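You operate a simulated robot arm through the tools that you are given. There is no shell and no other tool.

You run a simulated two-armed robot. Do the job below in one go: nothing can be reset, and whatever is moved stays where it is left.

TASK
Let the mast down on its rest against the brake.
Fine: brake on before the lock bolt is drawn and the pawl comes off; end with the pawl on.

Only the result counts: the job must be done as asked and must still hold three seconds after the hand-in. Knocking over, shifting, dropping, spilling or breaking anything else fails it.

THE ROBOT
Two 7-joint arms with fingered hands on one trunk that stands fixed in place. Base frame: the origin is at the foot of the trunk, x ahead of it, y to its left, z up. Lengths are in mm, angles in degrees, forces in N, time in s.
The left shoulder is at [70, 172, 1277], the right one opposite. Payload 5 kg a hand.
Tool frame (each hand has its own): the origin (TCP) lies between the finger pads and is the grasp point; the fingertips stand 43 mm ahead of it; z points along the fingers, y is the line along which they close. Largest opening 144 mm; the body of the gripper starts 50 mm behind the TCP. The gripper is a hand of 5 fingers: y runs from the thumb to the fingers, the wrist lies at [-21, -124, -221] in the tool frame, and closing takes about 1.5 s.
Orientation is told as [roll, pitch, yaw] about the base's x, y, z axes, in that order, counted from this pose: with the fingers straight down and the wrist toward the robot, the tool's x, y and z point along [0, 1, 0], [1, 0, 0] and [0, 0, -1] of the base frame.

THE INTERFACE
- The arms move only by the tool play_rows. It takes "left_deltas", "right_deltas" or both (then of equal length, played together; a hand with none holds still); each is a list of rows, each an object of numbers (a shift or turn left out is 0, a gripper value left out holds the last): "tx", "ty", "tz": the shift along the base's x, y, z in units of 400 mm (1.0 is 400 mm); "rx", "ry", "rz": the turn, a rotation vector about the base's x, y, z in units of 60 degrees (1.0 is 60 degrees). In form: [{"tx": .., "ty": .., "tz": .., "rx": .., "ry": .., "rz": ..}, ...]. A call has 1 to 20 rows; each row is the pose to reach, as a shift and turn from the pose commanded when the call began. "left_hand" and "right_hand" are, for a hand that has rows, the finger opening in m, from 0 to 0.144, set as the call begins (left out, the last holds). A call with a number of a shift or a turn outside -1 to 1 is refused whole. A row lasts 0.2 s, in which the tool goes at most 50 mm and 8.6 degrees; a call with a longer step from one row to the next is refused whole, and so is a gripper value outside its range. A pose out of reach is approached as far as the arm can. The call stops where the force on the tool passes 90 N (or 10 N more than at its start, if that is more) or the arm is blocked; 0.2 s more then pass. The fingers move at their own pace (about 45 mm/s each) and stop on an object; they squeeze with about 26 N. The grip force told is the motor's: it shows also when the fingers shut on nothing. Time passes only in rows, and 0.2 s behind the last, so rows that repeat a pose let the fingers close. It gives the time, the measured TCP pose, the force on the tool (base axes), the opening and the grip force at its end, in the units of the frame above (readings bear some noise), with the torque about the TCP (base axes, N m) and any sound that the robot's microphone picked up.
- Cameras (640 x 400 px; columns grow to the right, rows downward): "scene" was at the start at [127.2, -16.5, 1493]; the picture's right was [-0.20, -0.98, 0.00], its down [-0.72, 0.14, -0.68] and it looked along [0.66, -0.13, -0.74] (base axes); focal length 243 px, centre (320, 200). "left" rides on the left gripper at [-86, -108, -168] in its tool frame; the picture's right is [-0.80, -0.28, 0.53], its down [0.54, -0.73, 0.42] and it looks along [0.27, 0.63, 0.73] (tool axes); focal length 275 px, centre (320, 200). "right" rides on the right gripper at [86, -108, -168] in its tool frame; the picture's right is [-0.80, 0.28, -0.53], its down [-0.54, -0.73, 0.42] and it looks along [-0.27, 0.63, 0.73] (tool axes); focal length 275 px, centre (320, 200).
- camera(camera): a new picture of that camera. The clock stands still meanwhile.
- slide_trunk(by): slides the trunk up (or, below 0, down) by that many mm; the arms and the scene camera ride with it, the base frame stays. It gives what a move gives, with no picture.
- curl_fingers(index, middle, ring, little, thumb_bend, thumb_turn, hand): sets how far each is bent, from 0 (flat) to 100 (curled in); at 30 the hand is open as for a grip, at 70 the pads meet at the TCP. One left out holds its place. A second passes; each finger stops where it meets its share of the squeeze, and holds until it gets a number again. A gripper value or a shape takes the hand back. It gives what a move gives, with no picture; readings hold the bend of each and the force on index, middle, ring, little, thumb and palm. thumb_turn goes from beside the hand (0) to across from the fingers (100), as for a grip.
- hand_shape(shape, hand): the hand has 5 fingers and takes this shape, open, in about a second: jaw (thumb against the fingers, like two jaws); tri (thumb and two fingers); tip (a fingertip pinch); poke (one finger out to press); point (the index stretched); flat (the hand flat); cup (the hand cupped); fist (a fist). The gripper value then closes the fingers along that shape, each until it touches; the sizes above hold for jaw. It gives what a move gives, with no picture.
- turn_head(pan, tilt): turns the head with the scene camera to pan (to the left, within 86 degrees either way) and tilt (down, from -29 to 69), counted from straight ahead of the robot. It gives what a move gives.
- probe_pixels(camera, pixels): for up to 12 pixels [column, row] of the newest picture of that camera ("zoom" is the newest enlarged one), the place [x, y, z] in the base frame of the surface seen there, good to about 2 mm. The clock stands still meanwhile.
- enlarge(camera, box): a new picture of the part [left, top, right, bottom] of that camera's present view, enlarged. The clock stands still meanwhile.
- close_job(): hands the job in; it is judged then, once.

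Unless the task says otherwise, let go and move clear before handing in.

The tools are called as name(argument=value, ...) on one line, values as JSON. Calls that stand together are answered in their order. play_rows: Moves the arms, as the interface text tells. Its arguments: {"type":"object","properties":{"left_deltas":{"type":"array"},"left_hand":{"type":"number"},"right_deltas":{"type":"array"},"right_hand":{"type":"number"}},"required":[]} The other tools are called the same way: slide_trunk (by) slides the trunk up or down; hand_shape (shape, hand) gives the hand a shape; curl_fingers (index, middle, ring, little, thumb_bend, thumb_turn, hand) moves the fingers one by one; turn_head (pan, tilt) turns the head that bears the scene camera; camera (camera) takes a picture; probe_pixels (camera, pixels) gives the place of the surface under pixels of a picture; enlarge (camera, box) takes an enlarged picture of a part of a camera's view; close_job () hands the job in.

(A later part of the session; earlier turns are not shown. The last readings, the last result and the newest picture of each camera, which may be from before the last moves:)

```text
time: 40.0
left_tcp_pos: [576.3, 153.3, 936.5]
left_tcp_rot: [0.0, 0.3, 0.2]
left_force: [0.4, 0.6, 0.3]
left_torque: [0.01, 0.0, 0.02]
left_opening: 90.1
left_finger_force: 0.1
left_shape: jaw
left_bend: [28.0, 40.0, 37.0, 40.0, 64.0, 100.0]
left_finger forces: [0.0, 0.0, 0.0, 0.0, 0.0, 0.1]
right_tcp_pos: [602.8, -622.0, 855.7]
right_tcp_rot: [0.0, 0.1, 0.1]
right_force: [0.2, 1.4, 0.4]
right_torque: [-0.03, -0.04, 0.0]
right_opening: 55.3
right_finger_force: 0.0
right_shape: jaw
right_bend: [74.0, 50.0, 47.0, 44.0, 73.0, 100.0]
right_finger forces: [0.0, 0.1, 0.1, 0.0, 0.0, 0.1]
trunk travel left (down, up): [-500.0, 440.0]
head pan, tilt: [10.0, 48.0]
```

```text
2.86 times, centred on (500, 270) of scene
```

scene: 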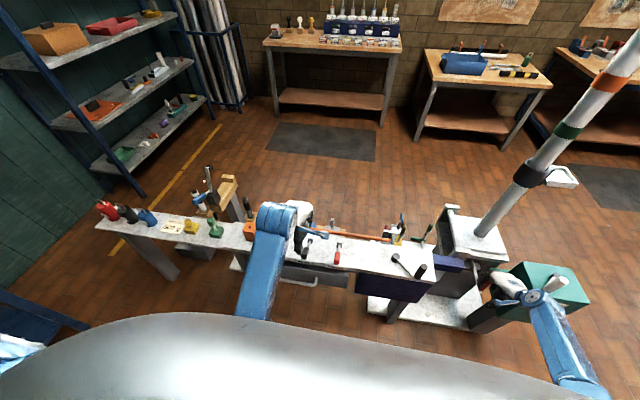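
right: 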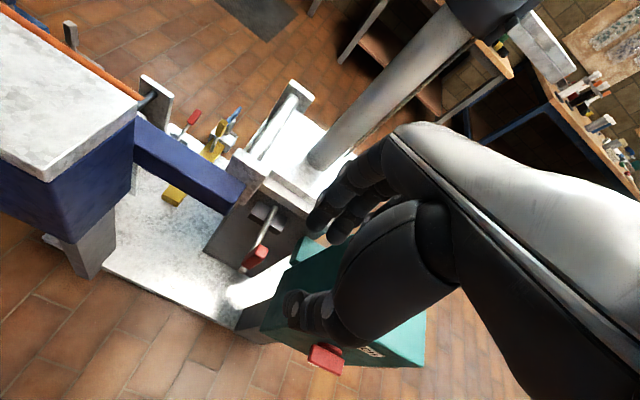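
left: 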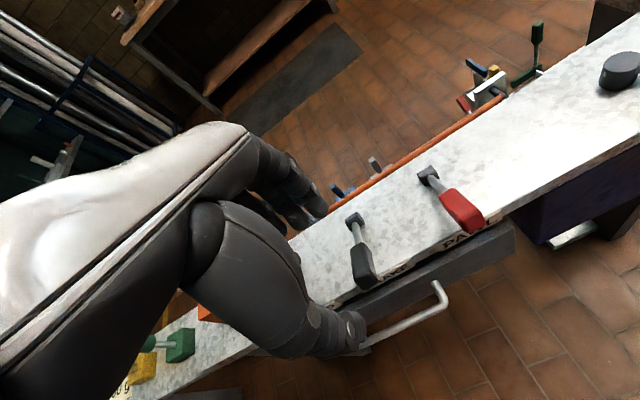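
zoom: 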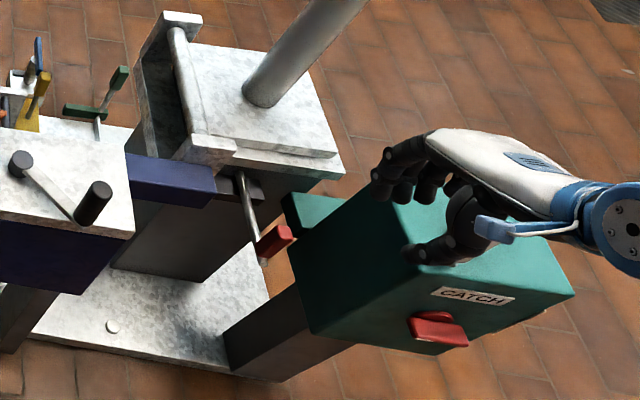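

The bolt is drawn (rod out, right view (255,255)). Now I'll study the catch box and its arm next to the mast base before touching the pawl.

enlarge(camera="right", box=[220, 140, 460, 390])

probe_pixels(camera="right", pixels=[[305, 245], [298, 260], [320, 242], [330, 360], [325, 350], [345, 350], [300, 210], [255, 255], [262, 225], [410, 325], [420, 365]])

```text
1.60 times, centred on (340, 265) of right
```

zoom: 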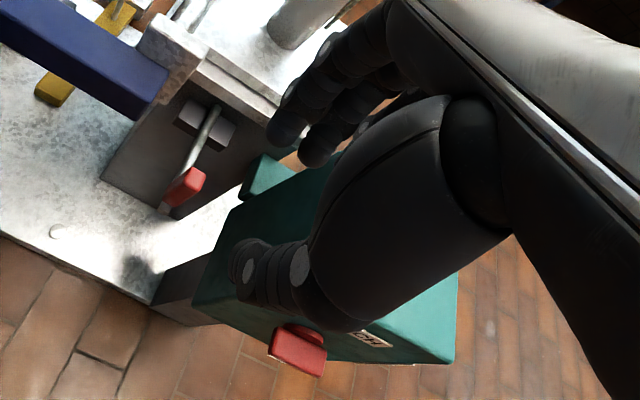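

```text
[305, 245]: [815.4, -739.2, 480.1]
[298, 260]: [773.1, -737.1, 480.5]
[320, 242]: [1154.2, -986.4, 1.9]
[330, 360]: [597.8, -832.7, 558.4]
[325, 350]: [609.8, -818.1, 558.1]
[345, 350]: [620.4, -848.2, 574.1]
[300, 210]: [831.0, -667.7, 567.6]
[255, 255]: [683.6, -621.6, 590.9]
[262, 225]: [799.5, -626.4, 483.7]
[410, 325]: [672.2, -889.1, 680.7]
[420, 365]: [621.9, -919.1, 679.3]
```

I'll move the right hand aside so that the scene camera can see the catch box's handle and the base plainly.

play_rows(right_deltas=[{"tx": -0.03, "ty": 0.1, "tz": 0.05}, {"tx": -0.06, "ty": 0.2, "tz": 0.1}, {"tx": -0.1, "ty": 0.3, "tz": 0.12}, {"tx": -0.15, "ty": 0.4, "tz": 0.12}])

turn_head(pan=-45, tilt=45)

camera(camera="scene")

enlarge(camera="scene", box=[220, 130, 400, 260])

```text
time: 41.0
left_tcp_pos: [575.8, 154.2, 936.4]
left_tcp_rot: [0.0, 0.2, 0.2]
left_force: [0.2, 0.0, 0.9]
left_torque: [-0.08, -0.03, 0.0]
left_opening: 90.1
left_finger_force: 0.2
left_shape: jaw
left_bend: [28.0, 40.0, 37.0, 40.0, 64.0, 100.0]
left_finger forces: [0.0, 0.1, 0.0, 0.0, 0.0, 0.1]
right_tcp_pos: [541.2, -462.4, 903.2]
right_tcp_rot: [-0.2, -0.1, 0.0]
right_force: [-0.9, -0.3, 0.3]
right_torque: [-0.03, 0.0, 0.01]
right_opening: 55.1
right_finger_force: 0.1
right_shape: jaw
right_bend: [74.0, 50.0, 47.0, 44.0, 73.0, 100.0]
right_finger forces: [0.0, 0.0, 0.0, 0.0, 0.0, 0.0]
trunk travel left (down, up): [-500.0, 440.0]
head pan, tilt: [10.0, 48.0]
```

```text
time: 42.2
left_tcp_pos: [577.2, 152.4, 936.7]
left_tcp_rot: [0.0, 0.2, 0.3]
left_force: [0.5, 1.0, 0.0]
left_torque: [0.02, 0.02, -0.01]
left_opening: 90.1
left_finger_force: 0.0
left_shape: jaw
left_bend: [28.0, 40.0, 37.0, 40.0, 64.0, 100.0]
left_finger forces: [0.0, 0.0, 0.1, 0.0, 0.0, 0.0]
right_tcp_pos: [543.5, -462.5, 903.4]
right_tcp_rot: [0.0, 0.1, 0.1]
right_force: [0.3, -0.2, -0.2]
right_torque: [-0.01, 0.0, 0.0]
right_opening: 55.1
right_finger_force: 0.0
right_shape: jaw
right_bend: [74.0, 50.0, 47.0, 44.0, 73.0, 100.0]
right_finger forces: [0.1, 0.1, 0.1, 0.1, 0.0, 0.0]
trunk travel left (down, up): [-500.0, 440.0]
head pan, tilt: [-45.0, 45.0]
```

```text
taken
```

scene: 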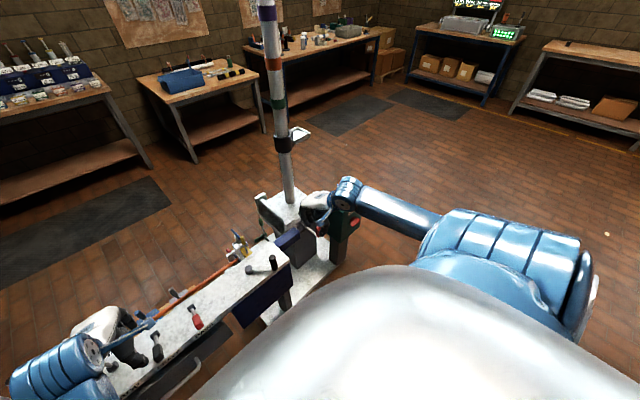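

```text
3.08 times, centred on (310, 195) of scene
```

zoom: 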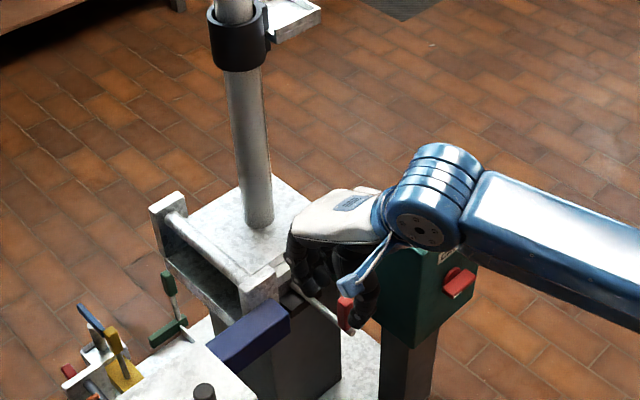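

The CATCH box with its own small crank seems to serve the tray collar on the mast, not the hinge. Next the pawl: I'll turn the left hand 90° so it can pinch the PAWL knob from its sides and swing it upright.

play_rows(left_deltas=[{"rz": -0.13, "tz": 0.03}, {"rz": -0.26, "tz": 0.06}, {"rz": -0.39, "tz": 0.08}, {"rz": -0.52, "tz": 0.1, "ty": -0.03}, {"rz": -0.65, "tz": 0.1, "ty": -0.06}, {"rz": -0.78, "tz": 0.1, "ty": -0.1}], left_hand=0.08)

play_rows(left_deltas=[{"rz": -0.13, "ty": -0.05}, {"rz": -0.26, "ty": -0.1}, {"rz": -0.39, "ty": -0.15}, {"rz": -0.52, "ty": -0.2}, {"rz": -0.65, "ty": -0.21, "tx": 0.03}, {"rz": -0.72, "ty": -0.21, "tx": 0.057}])

turn_head(pan=10, tilt=48)

camera(camera="scene")

camera(camera="left")

```text
time: 43.6
left_tcp_pos: [577.3, 113.5, 976.7]
left_tcp_rot: [0.0, 0.3, -46.7]
left_force: [0.4, -0.7, -0.6]
left_torque: [0.0, 0.0, -0.01]
left_opening: 80.4
left_finger_force: 0.0
left_shape: jaw
left_bend: [74.0, 42.0, 39.0, 41.0, 67.0, 100.0]
left_finger forces: [0.1, 0.0, 0.1, 0.1, 0.1, 0.0]
right_tcp_pos: [543.8, -463.2, 903.1]
right_tcp_rot: [0.0, 0.0, 0.1]
right_force: [-0.4, 0.1, -0.9]
right_torque: [-0.03, 0.01, 0.04]
right_opening: 55.1
right_finger_force: 0.0
right_shape: jaw
right_bend: [74.0, 50.0, 47.0, 44.0, 73.0, 100.0]
right_finger forces: [0.0, 0.0, 0.0, 0.1, 0.0, 0.0]
trunk travel left (down, up): [-500.0, 440.0]
head pan, tilt: [-45.0, 45.0]
```

```text
time: 45.0
left_tcp_pos: [600.1, 29.6, 976.3]
left_tcp_rot: [-0.1, 0.3, -89.8]
left_force: [-0.5, 0.1, 0.3]
left_torque: [0.0, -0.01, 0.03]
left_opening: 80.2
left_finger_force: 0.1
left_shape: jaw
left_bend: [74.0, 42.0, 39.0, 41.0, 67.0, 100.0]
left_finger forces: [0.1, 0.0, 0.1, 0.0, 0.1, 0.0]
right_tcp_pos: [543.5, -462.0, 902.1]
right_tcp_rot: [0.0, 0.0, 0.1]
right_force: [0.6, -0.1, 0.4]
right_torque: [-0.02, 0.02, 0.01]
right_opening: 55.2
right_finger_force: 0.1
right_shape: jaw
right_bend: [74.0, 50.0, 47.0, 44.0, 73.0, 100.0]
right_finger forces: [0.1, 0.0, 0.0, 0.0, 0.0, 0.1]
trunk travel left (down, up): [-500.0, 440.0]
head pan, tilt: [-45.0, 45.0]
```

```text
time: 46.2
left_tcp_pos: [599.4, 29.5, 978.2]
left_tcp_rot: [0.0, 0.2, -89.8]
left_force: [-0.1, 0.5, 0.5]
left_torque: [0.0, 0.02, -0.01]
left_opening: 80.2
left_finger_force: 0.0
left_shape: jaw
left_bend: [74.0, 42.0, 39.0, 41.0, 67.0, 100.0]
left_finger forces: [0.0, 0.0, 0.1, 0.1, 0.0, 0.0]
right_tcp_pos: [542.2, -462.8, 902.9]
right_tcp_rot: [0.0, 0.0, 0.1]
right_force: [-0.6, -0.5, -0.1]
right_torque: [-0.04, 0.02, 0.01]
right_opening: 55.1
right_finger_force: 0.0
right_shape: jaw
right_bend: [74.0, 50.0, 47.0, 44.0, 73.0, 100.0]
right_finger forces: [0.0, 0.1, 0.0, 0.0, 0.0, 0.0]
trunk travel left (down, up): [-500.0, 440.0]
head pan, tilt: [10.0, 48.0]
```

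```text
taken
```

scene: 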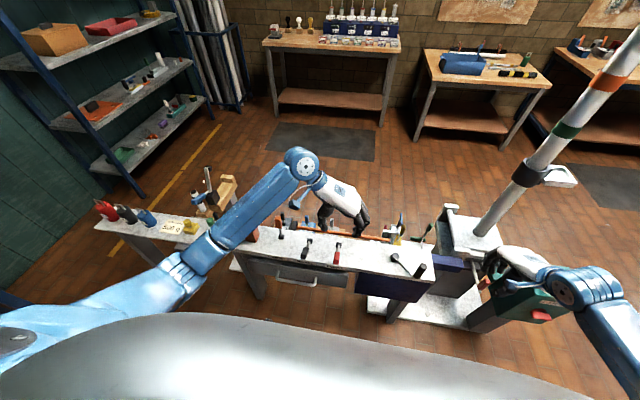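

```text
taken
```

left: 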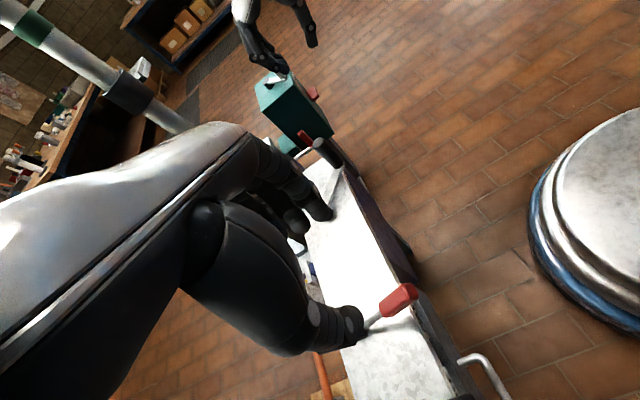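

The left hand is now turned and above the PAWL knob. I'll descend part-way and check alignment.

play_rows(left_deltas=[{"tz": -0.1}, {"tz": -0.2}, {"tz": -0.3}, {"tz": -0.35}])

camera(camera="left")

enlarge(camera="left", box=[240, 160, 480, 380])

enlarge(camera="scene", box=[270, 180, 420, 300])

```text
time: 47.2
left_tcp_pos: [599.2, 29.6, 837.6]
left_tcp_rot: [-0.1, 0.4, -89.7]
left_force: [-0.1, -0.1, 0.8]
left_torque: [-0.01, 0.01, 0.02]
left_opening: 80.2
left_finger_force: 0.1
left_shape: jaw
left_bend: [74.0, 42.0, 39.0, 41.0, 67.0, 100.0]
left_finger forces: [0.0, 0.0, 0.0, 0.0, 0.1, 0.0]
right_tcp_pos: [541.6, -463.1, 902.0]
right_tcp_rot: [0.0, 0.1, 0.1]
right_force: [-0.7, 0.1, -0.4]
right_torque: [-0.02, 0.0, 0.0]
right_opening: 55.1
right_finger_force: 0.2
right_shape: jaw
right_bend: [74.0, 50.0, 47.0, 44.0, 73.0, 100.0]
right_finger forces: [0.0, 0.1, 0.0, 0.1, 0.1, 0.0]
trunk travel left (down, up): [-500.0, 440.0]
head pan, tilt: [10.0, 48.0]
```

```text
taken
```

left: 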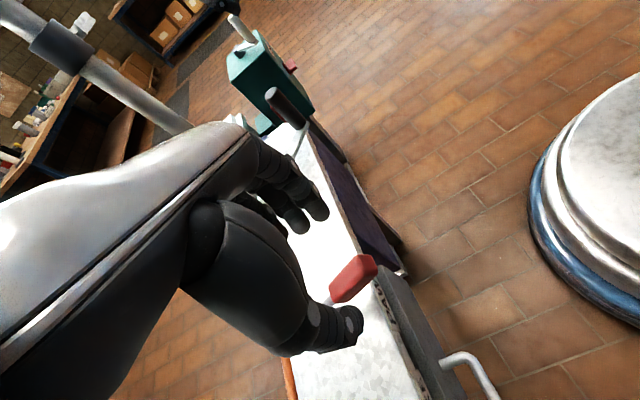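

```text
1.82 times, centred on (360, 270) of left
```

zoom: 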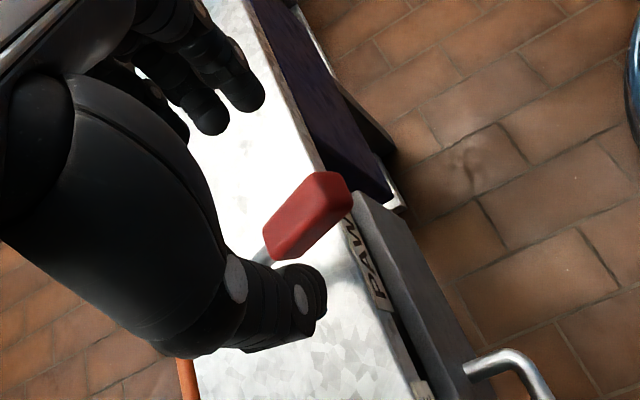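

```text
3.33 times, centred on (345, 240) of scene
```

zoom: 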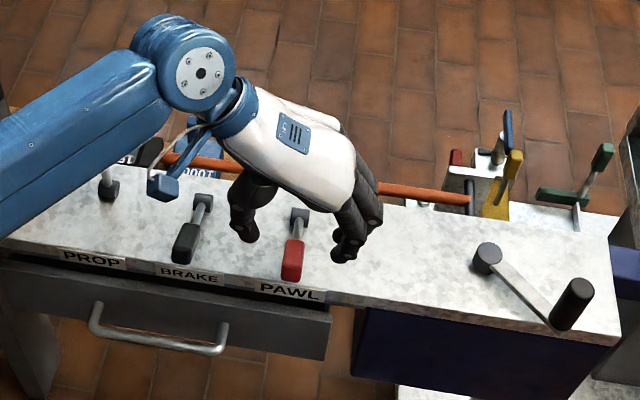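

The thumb and fingers straddle the PAWL knob in y. I'll probe fingertip and knob positions to set the final descent.

probe_pixels(camera="left", pixels=[[350, 275], [368, 262], [340, 298], [318, 210], [298, 225], [350, 335], [355, 318], [322, 300]])

```text
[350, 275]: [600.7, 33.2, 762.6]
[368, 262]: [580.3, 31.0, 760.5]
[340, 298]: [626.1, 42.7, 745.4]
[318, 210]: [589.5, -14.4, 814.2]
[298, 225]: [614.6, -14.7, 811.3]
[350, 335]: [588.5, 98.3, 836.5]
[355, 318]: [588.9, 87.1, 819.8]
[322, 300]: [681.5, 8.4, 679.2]
```

Everything lines up. I'll lower 80 mm and pinch the knob.

play_rows(left_deltas=[{"tz": -0.07}, {"tz": -0.14}, {"tz": -0.2}])

play_rows(left_deltas=[{}, {}, {}, {}, {}, {}, {}, {}], left_hand=0.0)

camera(camera="left")

enlarge(camera="scene", box=[270, 180, 420, 300])

```text
time: 48.0
left_tcp_pos: [598.7, 29.1, 756.6]
left_tcp_rot: [0.0, 0.3, -89.9]
left_force: [0.1, 0.8, 0.5]
left_torque: [-0.01, 0.04, -0.02]
left_opening: 80.4
left_finger_force: 0.0
left_shape: jaw
left_bend: [74.0, 42.0, 39.0, 41.0, 67.0, 100.0]
left_finger forces: [0.1, 0.0, 0.0, 0.0, 0.0, 0.0]
right_tcp_pos: [541.7, -462.4, 903.1]
right_tcp_rot: [0.0, 0.0, 0.2]
right_force: [-0.1, 1.3, 1.0]
right_torque: [-0.01, 0.01, 0.01]
right_opening: 55.3
right_finger_force: 0.0
right_shape: jaw
right_bend: [74.0, 50.0, 47.0, 44.0, 73.0, 100.0]
right_finger forces: [0.0, 0.0, 0.0, 0.1, 0.0, 0.0]
trunk travel left (down, up): [-500.0, 440.0]
head pan, tilt: [10.0, 48.0]
```

```text
time: 49.8
left_tcp_pos: [599.3, 29.2, 755.5]
left_tcp_rot: [0.0, 0.3, -89.8]
left_force: [1.9, 1.7, -1.7]
left_torque: [0.01, -0.09, -0.09]
left_opening: 15.3
left_finger_force: 26.0
left_shape: jaw
left_bend: [71.0, 62.0, 62.0, 70.0, 74.0, 100.0]
left_finger forces: [10.2, 4.9, 3.7, 0.0, 20.4, 0.1]
right_tcp_pos: [542.2, -462.6, 902.2]
right_tcp_rot: [0.0, 0.0, 0.0]
right_force: [-0.8, -0.2, 0.1]
right_torque: [0.02, 0.01, 0.05]
right_opening: 55.0
right_finger_force: 0.1
right_shape: jaw
right_bend: [74.0, 50.0, 47.0, 44.0, 73.0, 100.0]
right_finger forces: [0.0, 0.0, 0.0, 0.0, 0.0, 0.1]
trunk travel left (down, up): [-500.0, 440.0]
head pan, tilt: [10.0, 48.0]
```

```text
taken
```

left: 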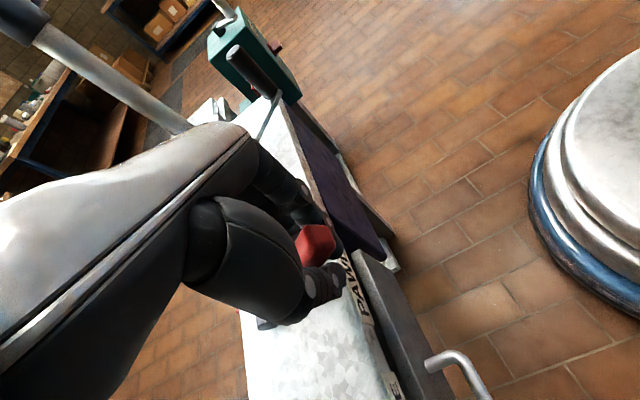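

```text
3.33 times, centred on (345, 240) of scene
```

zoom: 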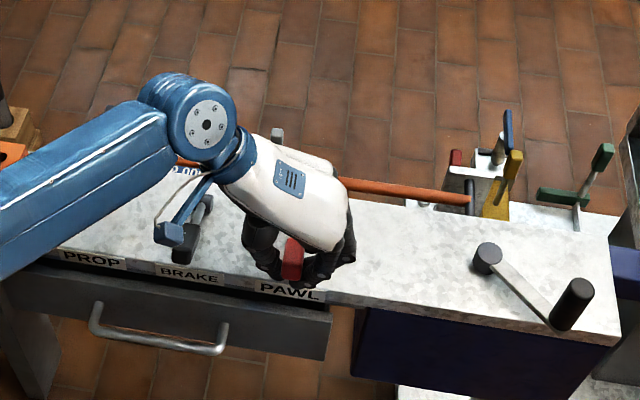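

The knob is pinched (26 N). I'll swing the PAWL lever up along its arc to upright.

play_rows(left_deltas=[{"tx": 0.015, "tz": 0.024}, {"tx": 0.032, "tz": 0.047}, {"tx": 0.048, "tz": 0.064}, {"tx": 0.065, "tz": 0.081}, {"tx": 0.084, "tz": 0.095}, {"tx": 0.104, "tz": 0.108}, {"tx": 0.125, "tz": 0.119}, {"tx": 0.147, "tz": 0.128}, {"tx": 0.17, "tz": 0.135}, {"tx": 0.193, "tz": 0.14}, {"tx": 0.216, "tz": 0.143}, {"tx": 0.24, "tz": 0.144}])

camera(camera="left")

camera(camera="scene")

enlarge(camera="scene", box=[270, 180, 420, 300])

```text
time: 52.4
left_tcp_pos: [690.5, 29.4, 814.0]
left_tcp_rot: [-0.2, 0.4, -90.0]
left_force: [-38.5, -1.1, 3.6]
left_torque: [0.02, 0.83, 0.1]
left_opening: 14.2
left_finger_force: 25.5
left_shape: jaw
left_bend: [71.0, 62.0, 71.0, 70.0, 78.0, 99.0]
left_finger forces: [0.0, 5.2, 0.0, 0.1, 36.8, 0.0]
right_tcp_pos: [540.7, -462.5, 903.7]
right_tcp_rot: [-0.1, -0.1, 0.1]
right_force: [0.3, -0.8, -0.2]
right_torque: [-0.01, 0.02, 0.0]
right_opening: 54.9
right_finger_force: 0.0
right_shape: jaw
right_bend: [74.0, 50.0, 47.0, 44.0, 73.0, 100.0]
right_finger forces: [0.0, 0.0, 0.0, 0.0, 0.1, 0.0]
trunk travel left (down, up): [-500.0, 440.0]
head pan, tilt: [10.0, 48.0]
```

```text
taken
```

left: 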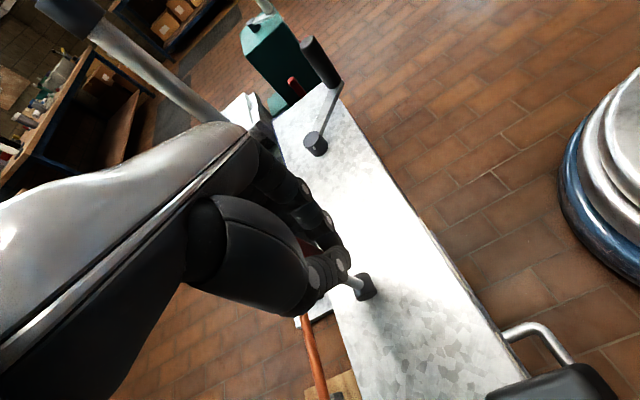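

```text
taken
```

scene: 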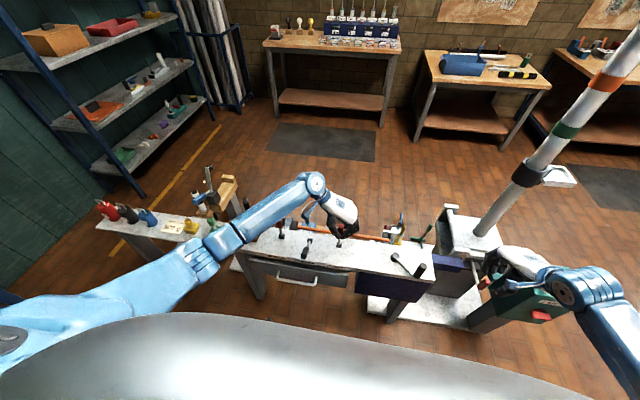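

```text
3.33 times, centred on (345, 240) of scene
```

zoom: 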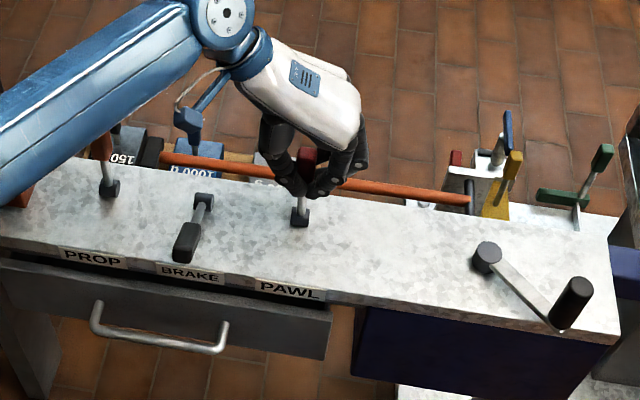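

PAWL is upright at its stop (38 N) and the mast hasn't moved. I'll release and lift the left hand clear.

play_rows(left_deltas=[{"tx": -0.01}, {"tx": -0.01}, {"tx": -0.01}, {"tx": -0.01}, {"tx": -0.01, "tz": 0.1}, {"tx": -0.01, "tz": 0.2}, {"tx": -0.06, "tz": 0.28}, {"tx": -0.16, "tz": 0.32}, {"tx": -0.24, "tz": 0.32}], left_hand=0.09)

camera(camera="scene")

enlarge(camera="scene", box=[270, 180, 450, 300])

```text
time: 54.4
left_tcp_pos: [599.4, 30.1, 942.3]
left_tcp_rot: [0.0, 0.2, -89.9]
left_force: [-1.1, -0.2, -0.5]
left_torque: [0.01, 0.01, 0.02]
left_opening: 90.1
left_finger_force: 0.0
left_shape: jaw
left_bend: [28.0, 40.0, 37.0, 40.0, 64.0, 100.0]
left_finger forces: [0.1, 0.2, 0.0, 0.0, 0.0, 0.1]
right_tcp_pos: [542.0, -462.5, 904.2]
right_tcp_rot: [0.0, -0.1, 0.2]
right_force: [-0.1, 1.0, 1.0]
right_torque: [-0.01, 0.0, 0.0]
right_opening: 54.9
right_finger_force: 0.2
right_shape: jaw
right_bend: [74.0, 50.0, 47.0, 44.0, 73.0, 100.0]
right_finger forces: [0.0, 0.1, 0.0, 0.1, 0.0, 0.1]
trunk travel left (down, up): [-500.0, 440.0]
head pan, tilt: [10.0, 48.0]
```

```text
taken
```

scene: 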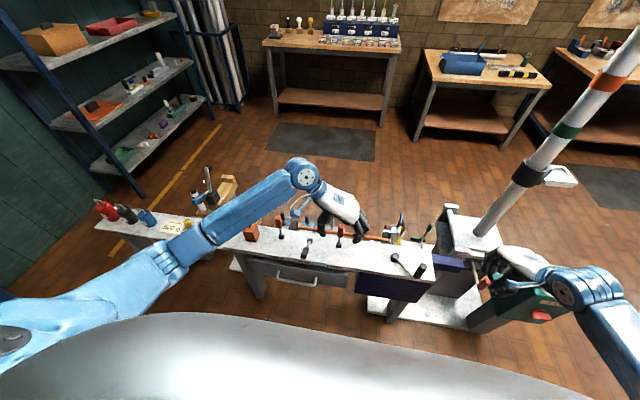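

```text
3.33 times, centred on (360, 240) of scene
```

zoom: 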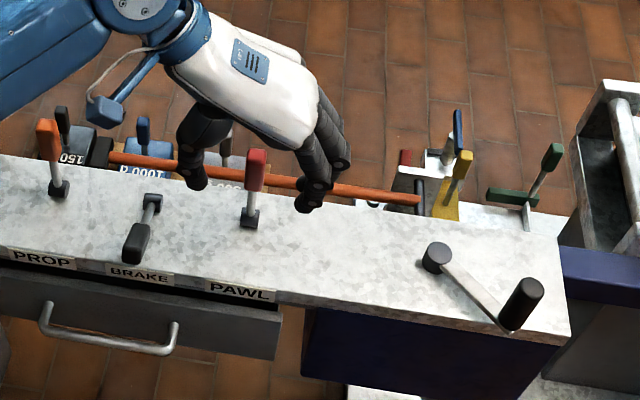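

The pawl is off, brake on, bolt drawn, and the mast still stands. Now the winch crank: I'll probe its hub and knob carefully.

enlarge(camera="scene", box=[370, 230, 450, 300])

probe_pixels(camera="scene", pixels=[[396, 256], [396, 263], [391, 257], [401, 257], [428, 266], [421, 266], [414, 276], [412, 279], [405, 266], [416, 270]])

```text
5.71 times, centred on (410, 265) of scene
```

zoom: 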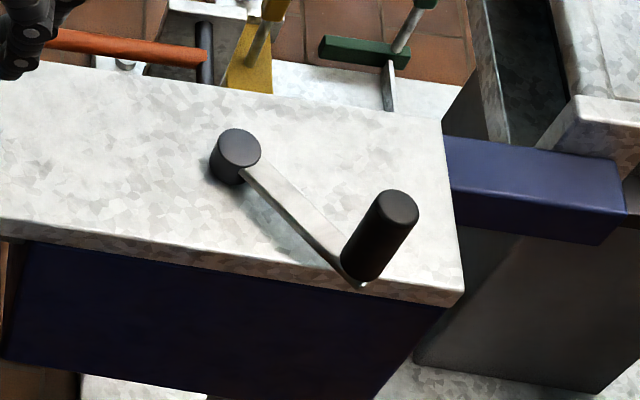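

```text
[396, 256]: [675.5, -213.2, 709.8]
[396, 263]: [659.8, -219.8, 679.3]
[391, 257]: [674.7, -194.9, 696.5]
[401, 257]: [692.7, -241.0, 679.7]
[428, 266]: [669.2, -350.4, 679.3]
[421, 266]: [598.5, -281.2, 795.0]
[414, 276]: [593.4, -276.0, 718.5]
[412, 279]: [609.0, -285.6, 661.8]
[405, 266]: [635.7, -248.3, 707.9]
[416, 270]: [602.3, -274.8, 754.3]
```

probe_pixels(camera="zoom", pixels=[[395, 208], [375, 200], [415, 212], [240, 148], [222, 150], [258, 146], [240, 136], [395, 198], [372, 245], [365, 270], [300, 215]])

```text
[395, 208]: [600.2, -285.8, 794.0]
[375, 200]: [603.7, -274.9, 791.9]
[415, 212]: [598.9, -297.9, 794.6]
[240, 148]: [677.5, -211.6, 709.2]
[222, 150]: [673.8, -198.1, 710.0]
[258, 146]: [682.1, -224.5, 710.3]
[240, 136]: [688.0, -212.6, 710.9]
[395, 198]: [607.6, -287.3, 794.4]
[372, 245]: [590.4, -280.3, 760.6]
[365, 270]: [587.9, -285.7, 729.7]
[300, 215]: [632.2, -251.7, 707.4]
```

Knob centre ≈(601,-286), top z 794; hub ≈(678,-211); radius ≈107 mm. I'll bring the right hand above the knob, open 80 mm.

play_rows(right_deltas=[{"tx": 0.05, "ty": 0.1}, {"tx": 0.1, "ty": 0.2}, {"tx": 0.13, "ty": 0.3}, {"tx": 0.147, "ty": 0.4}, {"tx": 0.147, "ty": 0.44, "tz": -0.1}], right_hand=0.08)

camera(camera="right")

enlarge(camera="right", box=[200, 160, 440, 380])

```text
time: 55.6
left_tcp_pos: [599.6, 29.5, 943.1]
left_tcp_rot: [0.0, 0.3, -89.9]
left_force: [-0.8, -0.7, 0.2]
left_torque: [0.01, 0.02, 0.02]
left_opening: 89.9
left_finger_force: 0.0
left_shape: jaw
left_bend: [28.0, 40.0, 37.0, 40.0, 64.0, 100.0]
left_finger forces: [0.1, 0.1, 0.1, 0.0, 0.0, 0.1]
right_tcp_pos: [603.3, -285.4, 862.1]
right_tcp_rot: [-0.1, 0.0, 0.0]
right_force: [0.0, -0.5, -0.5]
right_torque: [0.04, 0.0, 0.03]
right_opening: 79.6
right_finger_force: 0.1
right_shape: jaw
right_bend: [74.0, 43.0, 40.0, 40.0, 68.0, 100.0]
right_finger forces: [0.0, 0.0, 0.0, 0.0, 0.0, 0.0]
trunk travel left (down, up): [-500.0, 440.0]
head pan, tilt: [10.0, 48.0]
```

```text
taken
```

right: 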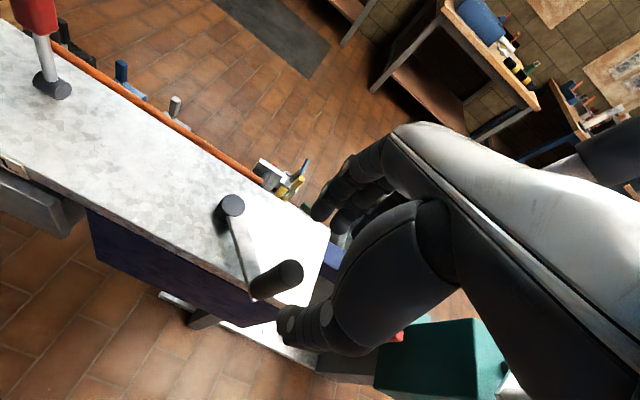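

```text
1.82 times, centred on (320, 270) of right
```

zoom: 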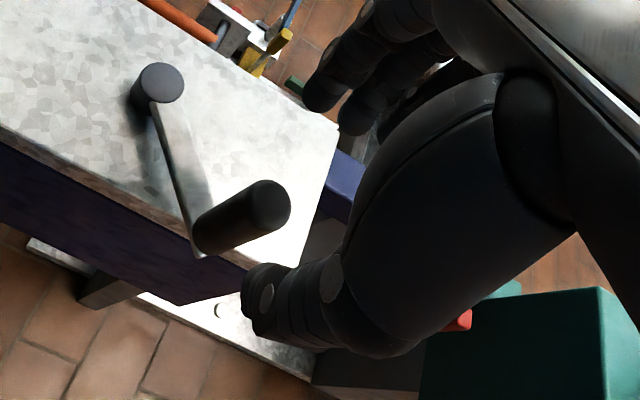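

Aligned. I'll descend and close on the knob.

play_rows(right_deltas=[{"tz": -0.1}, {"tz": -0.2}, {"tz": -0.23}])

play_rows(right_deltas=[{}, {}, {}, {}, {}, {}, {}, {}], right_hand=0.0)

camera(camera="right")

enlarge(camera="scene", box=[340, 180, 520, 300])

```text
time: 56.4
left_tcp_pos: [599.4, 29.7, 942.2]
left_tcp_rot: [0.0, 0.3, -89.8]
left_force: [0.0, -0.2, -0.2]
left_torque: [0.0, 0.01, 0.01]
left_opening: 89.9
left_finger_force: 0.1
left_shape: jaw
left_bend: [28.0, 40.0, 37.0, 40.0, 64.0, 100.0]
left_finger forces: [0.1, 0.0, 0.0, 0.1, 0.1, 0.0]
right_tcp_pos: [600.8, -288.4, 771.9]
right_tcp_rot: [0.0, 0.0, 0.2]
right_force: [0.3, -1.2, 0.3]
right_torque: [0.0, 0.0, 0.0]
right_opening: 79.6
right_finger_force: 0.0
right_shape: jaw
right_bend: [74.0, 43.0, 40.0, 40.0, 68.0, 100.0]
right_finger forces: [0.0, 0.1, 0.1, 0.1, 0.1, 0.0]
trunk travel left (down, up): [-500.0, 440.0]
head pan, tilt: [10.0, 48.0]
```

```text
time: 58.2
left_tcp_pos: [599.5, 28.9, 941.5]
left_tcp_rot: [0.0, 0.3, -89.8]
left_force: [-0.4, -0.4, -0.4]
left_torque: [-0.02, 0.03, 0.01]
left_opening: 89.9
left_finger_force: 0.2
left_shape: jaw
left_bend: [28.0, 40.0, 37.0, 40.0, 64.0, 100.0]
left_finger forces: [0.0, 0.0, 0.0, 0.1, 0.0, 0.0]
right_tcp_pos: [599.9, -288.6, 772.0]
right_tcp_rot: [0.0, 0.0, 0.2]
right_force: [-4.3, 0.3, -2.0]
right_torque: [-0.02, 0.1, 0.0]
right_opening: 18.3
right_finger_force: 26.2
right_shape: jaw
right_bend: [72.0, 65.0, 68.0, 68.0, 74.0, 100.0]
right_finger forces: [12.2, 5.5, 0.0, 0.0, 23.1, 0.0]
trunk travel left (down, up): [-500.0, 440.0]
head pan, tilt: [10.0, 48.0]
```

```text
taken
```

right: 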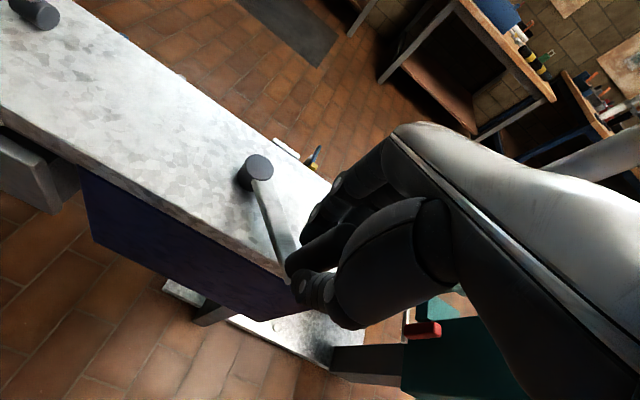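

```text
3.33 times, centred on (430, 240) of scene
```

zoom: 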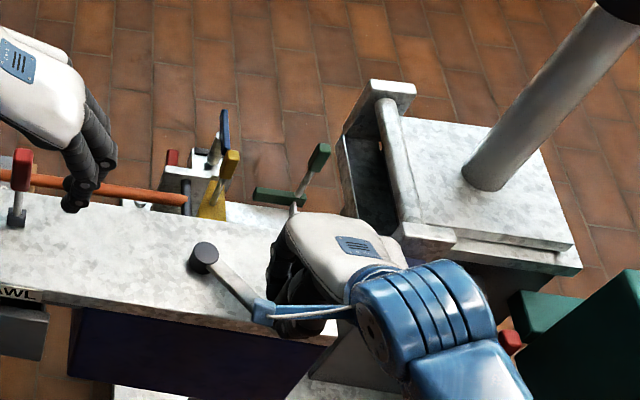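

The knob is gripped. I'll test a small turn (about 8°) counterclockwise to feel which way it goes.

play_rows(right_deltas=[{"tx": 0.009, "ty": -0.009}, {"tx": 0.018, "ty": -0.018}, {"tx": 0.026, "ty": -0.027}])

enlarge(camera="scene", box=[340, 180, 520, 300])

```text
time: 59.0
left_tcp_pos: [597.3, 30.3, 943.8]
left_tcp_rot: [0.0, 0.2, -89.8]
left_force: [0.0, 0.4, -0.2]
left_torque: [-0.01, 0.02, 0.02]
left_opening: 89.5
left_finger_force: 0.0
left_shape: jaw
left_bend: [28.0, 40.0, 37.0, 40.0, 64.0, 100.0]
left_finger forces: [0.1, 0.1, 0.0, 0.1, 0.1, 0.1]
right_tcp_pos: [610.2, -294.8, 772.1]
right_tcp_rot: [0.1, 0.1, 0.2]
right_force: [-30.1, 18.0, 4.5]
right_torque: [0.57, 1.08, 0.07]
right_opening: 18.7
right_finger_force: 25.7
right_shape: jaw
right_bend: [73.0, 72.0, 68.0, 68.0, 73.0, 99.0]
right_finger forces: [8.3, 0.1, 0.1, 0.0, 34.8, 0.0]
trunk travel left (down, up): [-500.0, 440.0]
head pan, tilt: [10.0, 48.0]
```

```text
3.33 times, centred on (430, 240) of scene
```

zoom: 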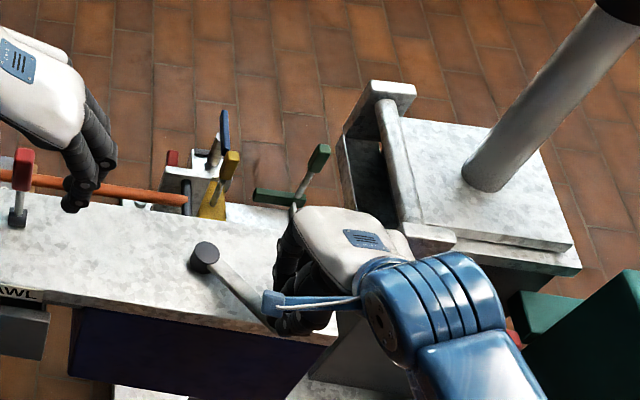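

About 35 N of resistance one way. I'll compare with the other direction.

play_rows(right_deltas=[{"tx": -0.013, "ty": 0.013}, {"tx": -0.026, "ty": 0.027}, {"tx": -0.036, "ty": 0.036}, {"tx": -0.046, "ty": 0.048}])

enlarge(camera="scene", box=[340, 180, 520, 300])

```text
time: 60.0
left_tcp_pos: [600.3, 27.0, 941.7]
left_tcp_rot: [0.0, 0.5, -89.8]
left_force: [0.1, -0.6, -0.9]
left_torque: [-0.03, -0.03, 0.01]
left_opening: 89.7
left_finger_force: 0.0
left_shape: jaw
left_bend: [28.0, 40.0, 37.0, 40.0, 64.0, 100.0]
left_finger forces: [0.0, 0.0, 0.1, 0.0, 0.0, 0.0]
right_tcp_pos: [597.6, -282.4, 773.1]
right_tcp_rot: [-0.2, -0.2, -0.1]
right_force: [13.4, -24.4, 8.2]
right_torque: [-0.87, -0.76, -0.1]
right_opening: 18.1
right_finger_force: 25.9
right_shape: jaw
right_bend: [72.0, 63.0, 68.0, 68.0, 74.0, 100.0]
right_finger forces: [12.5, 22.5, 0.0, 0.0, 16.9, 0.0]
trunk travel left (down, up): [-500.0, 440.0]
head pan, tilt: [10.0, 48.0]
```

```text
3.33 times, centred on (430, 240) of scene
```

zoom: 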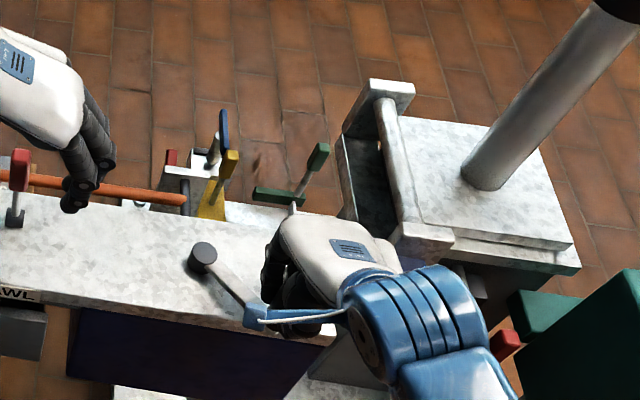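

Both directions resist about 30 N and the crank hardly turns, so either the brake drags strongly or something else still holds. I'll release and inspect the catch and other latches from the right side.

play_rows(right_deltas=[{"tx": 0.006, "ty": -0.006}, {}, {}, {}, {}, {"tz": 0.1}, {"tz": 0.2}, {"tz": 0.3}, {"tz": 0.4}], right_hand=0.09)

play_rows(right_deltas=[{"ty": -0.1, "tx": -0.03, "tz": 0.05}, {"ty": -0.2, "tx": -0.06, "tz": 0.1}, {"ty": -0.3, "tx": -0.1, "tz": 0.12}, {"ty": -0.4, "tx": -0.13, "tz": 0.12}, {"ty": -0.5, "tx": -0.15, "tz": 0.12}, {"ty": -0.6, "tx": -0.15, "tz": 0.12}, {"ty": -0.7, "tx": -0.15, "tz": 0.12}, {"ty": -0.8, "tx": -0.15, "tz": 0.12}, {"ty": -0.9, "tx": -0.15, "tz": 0.12}, {"ty": -1.0, "tx": -0.15, "tz": 0.12}])

turn_head(pan=-35, tilt=50)

camera(camera="scene")

enlarge(camera="scene", box=[260, 140, 420, 260])

camera(camera="right")

```text
time: 62.0
left_tcp_pos: [600.3, 29.2, 941.4]
left_tcp_rot: [-0.1, 0.4, -89.8]
left_force: [0.0, -0.4, 0.7]
left_torque: [-0.04, 0.03, 0.01]
left_opening: 89.9
left_finger_force: 0.0
left_shape: jaw
left_bend: [28.0, 40.0, 37.0, 40.0, 64.0, 100.0]
left_finger forces: [0.0, 0.0, 0.0, 0.0, 0.0, 0.0]
right_tcp_pos: [593.5, -278.0, 930.8]
right_tcp_rot: [-0.1, 0.0, 0.1]
right_force: [-0.3, 0.7, 0.0]
right_torque: [-0.01, -0.02, -0.04]
right_opening: 89.8
right_finger_force: 0.0
right_shape: jaw
right_bend: [28.0, 40.0, 37.0, 40.0, 64.0, 100.0]
right_finger forces: [0.0, 0.0, 0.1, 0.0, 0.0, 0.0]
trunk travel left (down, up): [-500.0, 440.0]
head pan, tilt: [10.0, 48.0]
```

```text
time: 64.2
left_tcp_pos: [600.2, 28.6, 942.0]
left_tcp_rot: [0.0, 0.3, -89.8]
left_force: [-0.1, -0.5, 0.2]
left_torque: [0.01, 0.01, 0.03]
left_opening: 89.7
left_finger_force: 0.0
left_shape: jaw
left_bend: [28.0, 40.0, 37.0, 40.0, 64.0, 100.0]
left_finger forces: [0.0, 0.0, 0.0, 0.1, 0.0, 0.0]
right_tcp_pos: [534.7, -680.4, 978.1]
right_tcp_rot: [0.1, 0.0, 0.1]
right_force: [0.0, -0.1, 0.9]
right_torque: [0.01, 0.0, 0.0]
right_opening: 90.0
right_finger_force: 0.0
right_shape: jaw
right_bend: [28.0, 40.0, 37.0, 40.0, 64.0, 100.0]
right_finger forces: [0.0, 0.1, 0.0, 0.1, 0.1, 0.0]
trunk travel left (down, up): [-500.0, 440.0]
head pan, tilt: [10.0, 48.0]
```

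```text
time: 65.4
left_tcp_pos: [599.5, 29.8, 942.8]
left_tcp_rot: [0.0, 0.3, -89.9]
left_force: [0.4, -0.2, -0.5]
left_torque: [0.03, 0.03, 0.02]
left_opening: 89.6
left_finger_force: 0.0
left_shape: jaw
left_bend: [28.0, 40.0, 37.0, 40.0, 64.0, 100.0]
left_finger forces: [0.1, 0.0, 0.1, 0.1, 0.0, 0.0]
right_tcp_pos: [535.0, -678.6, 978.8]
right_tcp_rot: [0.0, 0.0, 0.2]
right_force: [-0.2, -0.1, 0.5]
right_torque: [-0.03, 0.0, -0.02]
right_opening: 89.7
right_finger_force: 0.1
right_shape: jaw
right_bend: [28.0, 40.0, 37.0, 40.0, 64.0, 100.0]
right_finger forces: [0.0, 0.0, 0.0, 0.0, 0.0, 0.1]
trunk travel left (down, up): [-500.0, 440.0]
head pan, tilt: [-35.0, 50.0]
```

```text
taken
```

scene: 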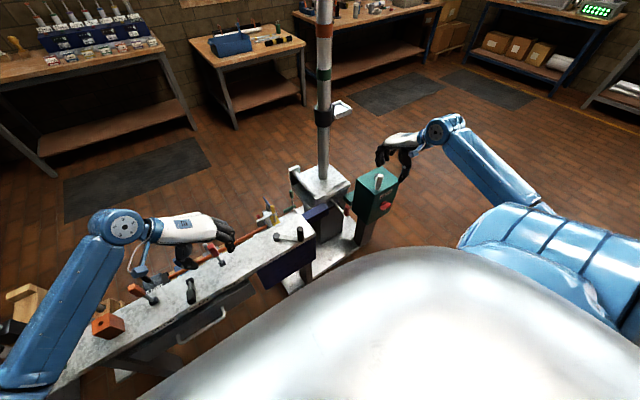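

```text
3.33 times, centred on (340, 200) of scene
```

zoom: 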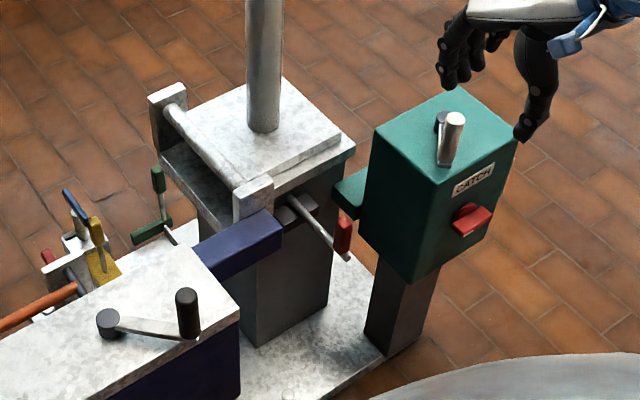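

```text
taken
```

right: 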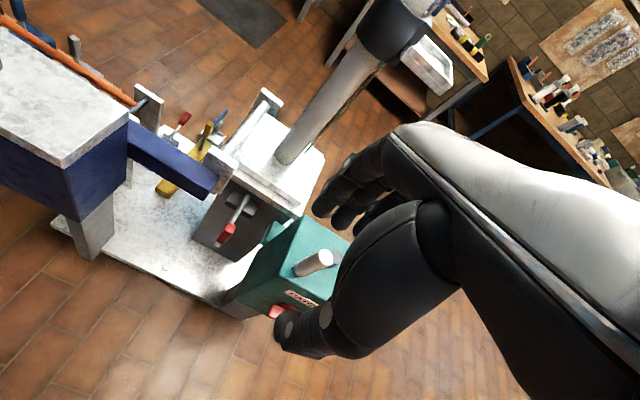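

I have a clear view now: crank at zoom (110,322)–(188,312), catch box with its own small crank and red knob. I'll probe to see whether the bench crank moved at all, and check the base parts.

probe_pixels(camera="zoom", pixels=[[186, 293], [108, 315], [150, 328], [455, 118], [440, 122], [445, 160], [475, 220], [455, 215], [350, 190], [345, 150], [340, 255], [160, 180]])

enlarge(camera="scene", box=[250, 190, 350, 270])

enlarge(camera="scene", box=[340, 155, 410, 225])

```text
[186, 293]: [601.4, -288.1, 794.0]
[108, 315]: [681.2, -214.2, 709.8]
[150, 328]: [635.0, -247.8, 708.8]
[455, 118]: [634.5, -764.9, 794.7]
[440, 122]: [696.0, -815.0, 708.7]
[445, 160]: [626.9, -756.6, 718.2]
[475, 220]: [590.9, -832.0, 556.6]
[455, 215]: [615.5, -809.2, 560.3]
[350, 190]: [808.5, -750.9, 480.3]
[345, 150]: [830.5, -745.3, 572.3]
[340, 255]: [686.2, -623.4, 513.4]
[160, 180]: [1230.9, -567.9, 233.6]
```

```text
5.00 times, centred on (300, 230) of scene
```

zoom: 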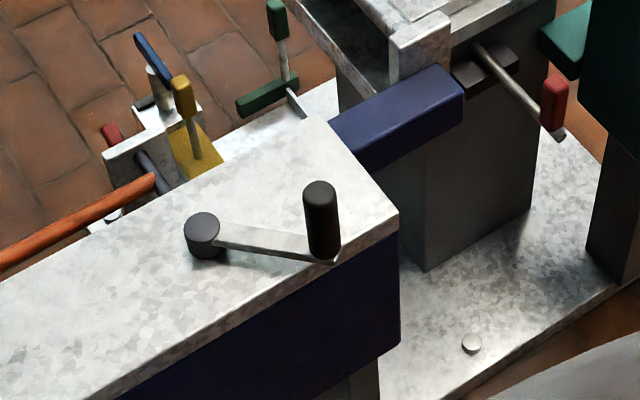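

```text
5.71 times, centred on (375, 190) of scene
```

zoom: 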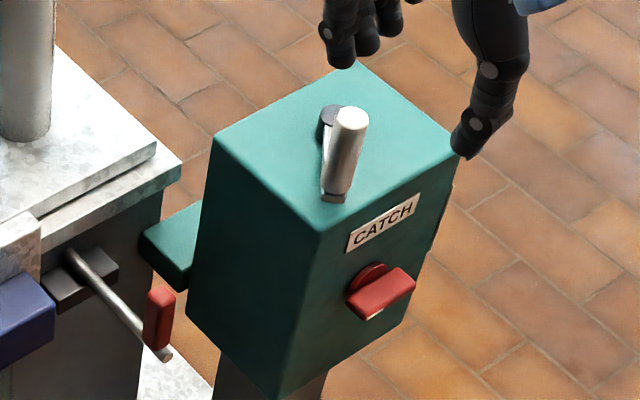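

The crank pin is still at (601,-288), so the brake drag exceeds about 3.5 N·m. I'll push the pin harder using the rigid side of the closed hand: turn the right hand 44° and set it just clockwise of the pin.

play_rows(right_deltas=[{"ty": 0.1, "rz": 0.1}, {"ty": 0.2, "rz": 0.2}, {"ty": 0.3, "rz": 0.3}, {"ty": 0.4, "rz": 0.4}, {"ty": 0.5, "rz": 0.5}, {"ty": 0.6, "rz": 0.6}, {"ty": 0.7, "rz": 0.7}, {"ty": 0.8, "rz": 0.733}, {"ty": 0.9, "rz": 0.733}, {"ty": 0.99, "rz": 0.733}], right_hand=0.0)

play_rows(right_deltas=[{"tx": 0.02, "ty": 0.06}, {"tx": 0.042, "ty": 0.115}, {"tx": 0.042, "ty": 0.115, "tz": -0.1}, {"tx": 0.042, "ty": 0.115, "tz": -0.2}, {"tx": 0.042, "ty": 0.115, "tz": -0.3}])

camera(camera="right")

enlarge(camera="scene", box=[180, 160, 400, 300])

```text
time: 67.6
left_tcp_pos: [599.6, 29.4, 941.5]
left_tcp_rot: [-0.1, 0.3, -89.9]
left_force: [0.2, -0.1, -0.7]
left_torque: [0.01, 0.02, 0.02]
left_opening: 90.0
left_finger_force: 0.0
left_shape: jaw
left_bend: [28.0, 40.0, 37.0, 40.0, 64.0, 100.0]
left_finger forces: [0.1, 0.1, 0.0, 0.0, 0.0, 0.0]
right_tcp_pos: [534.4, -281.8, 978.9]
right_tcp_rot: [0.0, 0.1, 44.0]
right_force: [-0.9, 0.4, 0.0]
right_torque: [-0.02, -0.01, 0.01]
right_opening: 0.0
right_finger_force: 25.9
right_shape: jaw
right_bend: [70.0, 70.0, 70.0, 70.0, 59.0, 100.0]
right_finger forces: [0.0, 0.0, 0.0, 0.0, 0.1, 0.0]
trunk travel left (down, up): [-500.0, 440.0]
head pan, tilt: [-35.0, 50.0]
```

```text
time: 68.8
left_tcp_pos: [600.8, 29.8, 941.0]
left_tcp_rot: [0.1, 0.4, -89.8]
left_force: [-0.8, 0.9, 0.4]
left_torque: [-0.01, 0.0, 0.01]
left_opening: 89.7
left_finger_force: 0.0
left_shape: jaw
left_bend: [28.0, 40.0, 37.0, 40.0, 64.0, 100.0]
left_finger forces: [0.0, 0.1, 0.0, 0.1, 0.0, 0.0]
right_tcp_pos: [552.6, -235.2, 858.5]
right_tcp_rot: [0.0, 0.0, 44.1]
right_force: [1.3, -0.1, 0.2]
right_torque: [0.1, 0.04, 0.01]
right_opening: 0.0
right_finger_force: 25.7
right_shape: jaw
right_bend: [70.0, 70.0, 70.0, 70.0, 59.0, 100.0]
right_finger forces: [0.1, 0.1, 0.0, 0.0, 0.0, 0.1]
trunk travel left (down, up): [-500.0, 440.0]
head pan, tilt: [-35.0, 50.0]
```

```text
taken
```

right: 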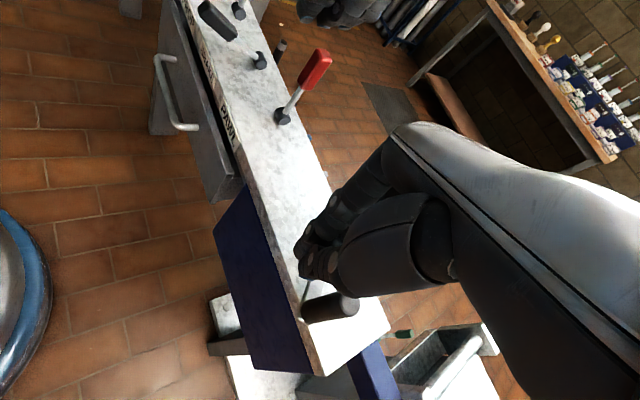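

```text
2.86 times, centred on (290, 230) of scene
```

zoom: 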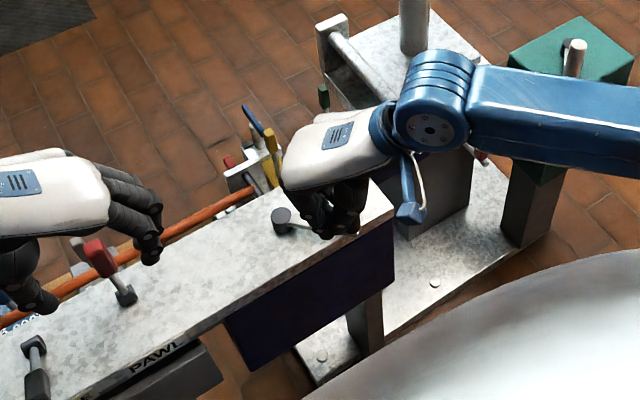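

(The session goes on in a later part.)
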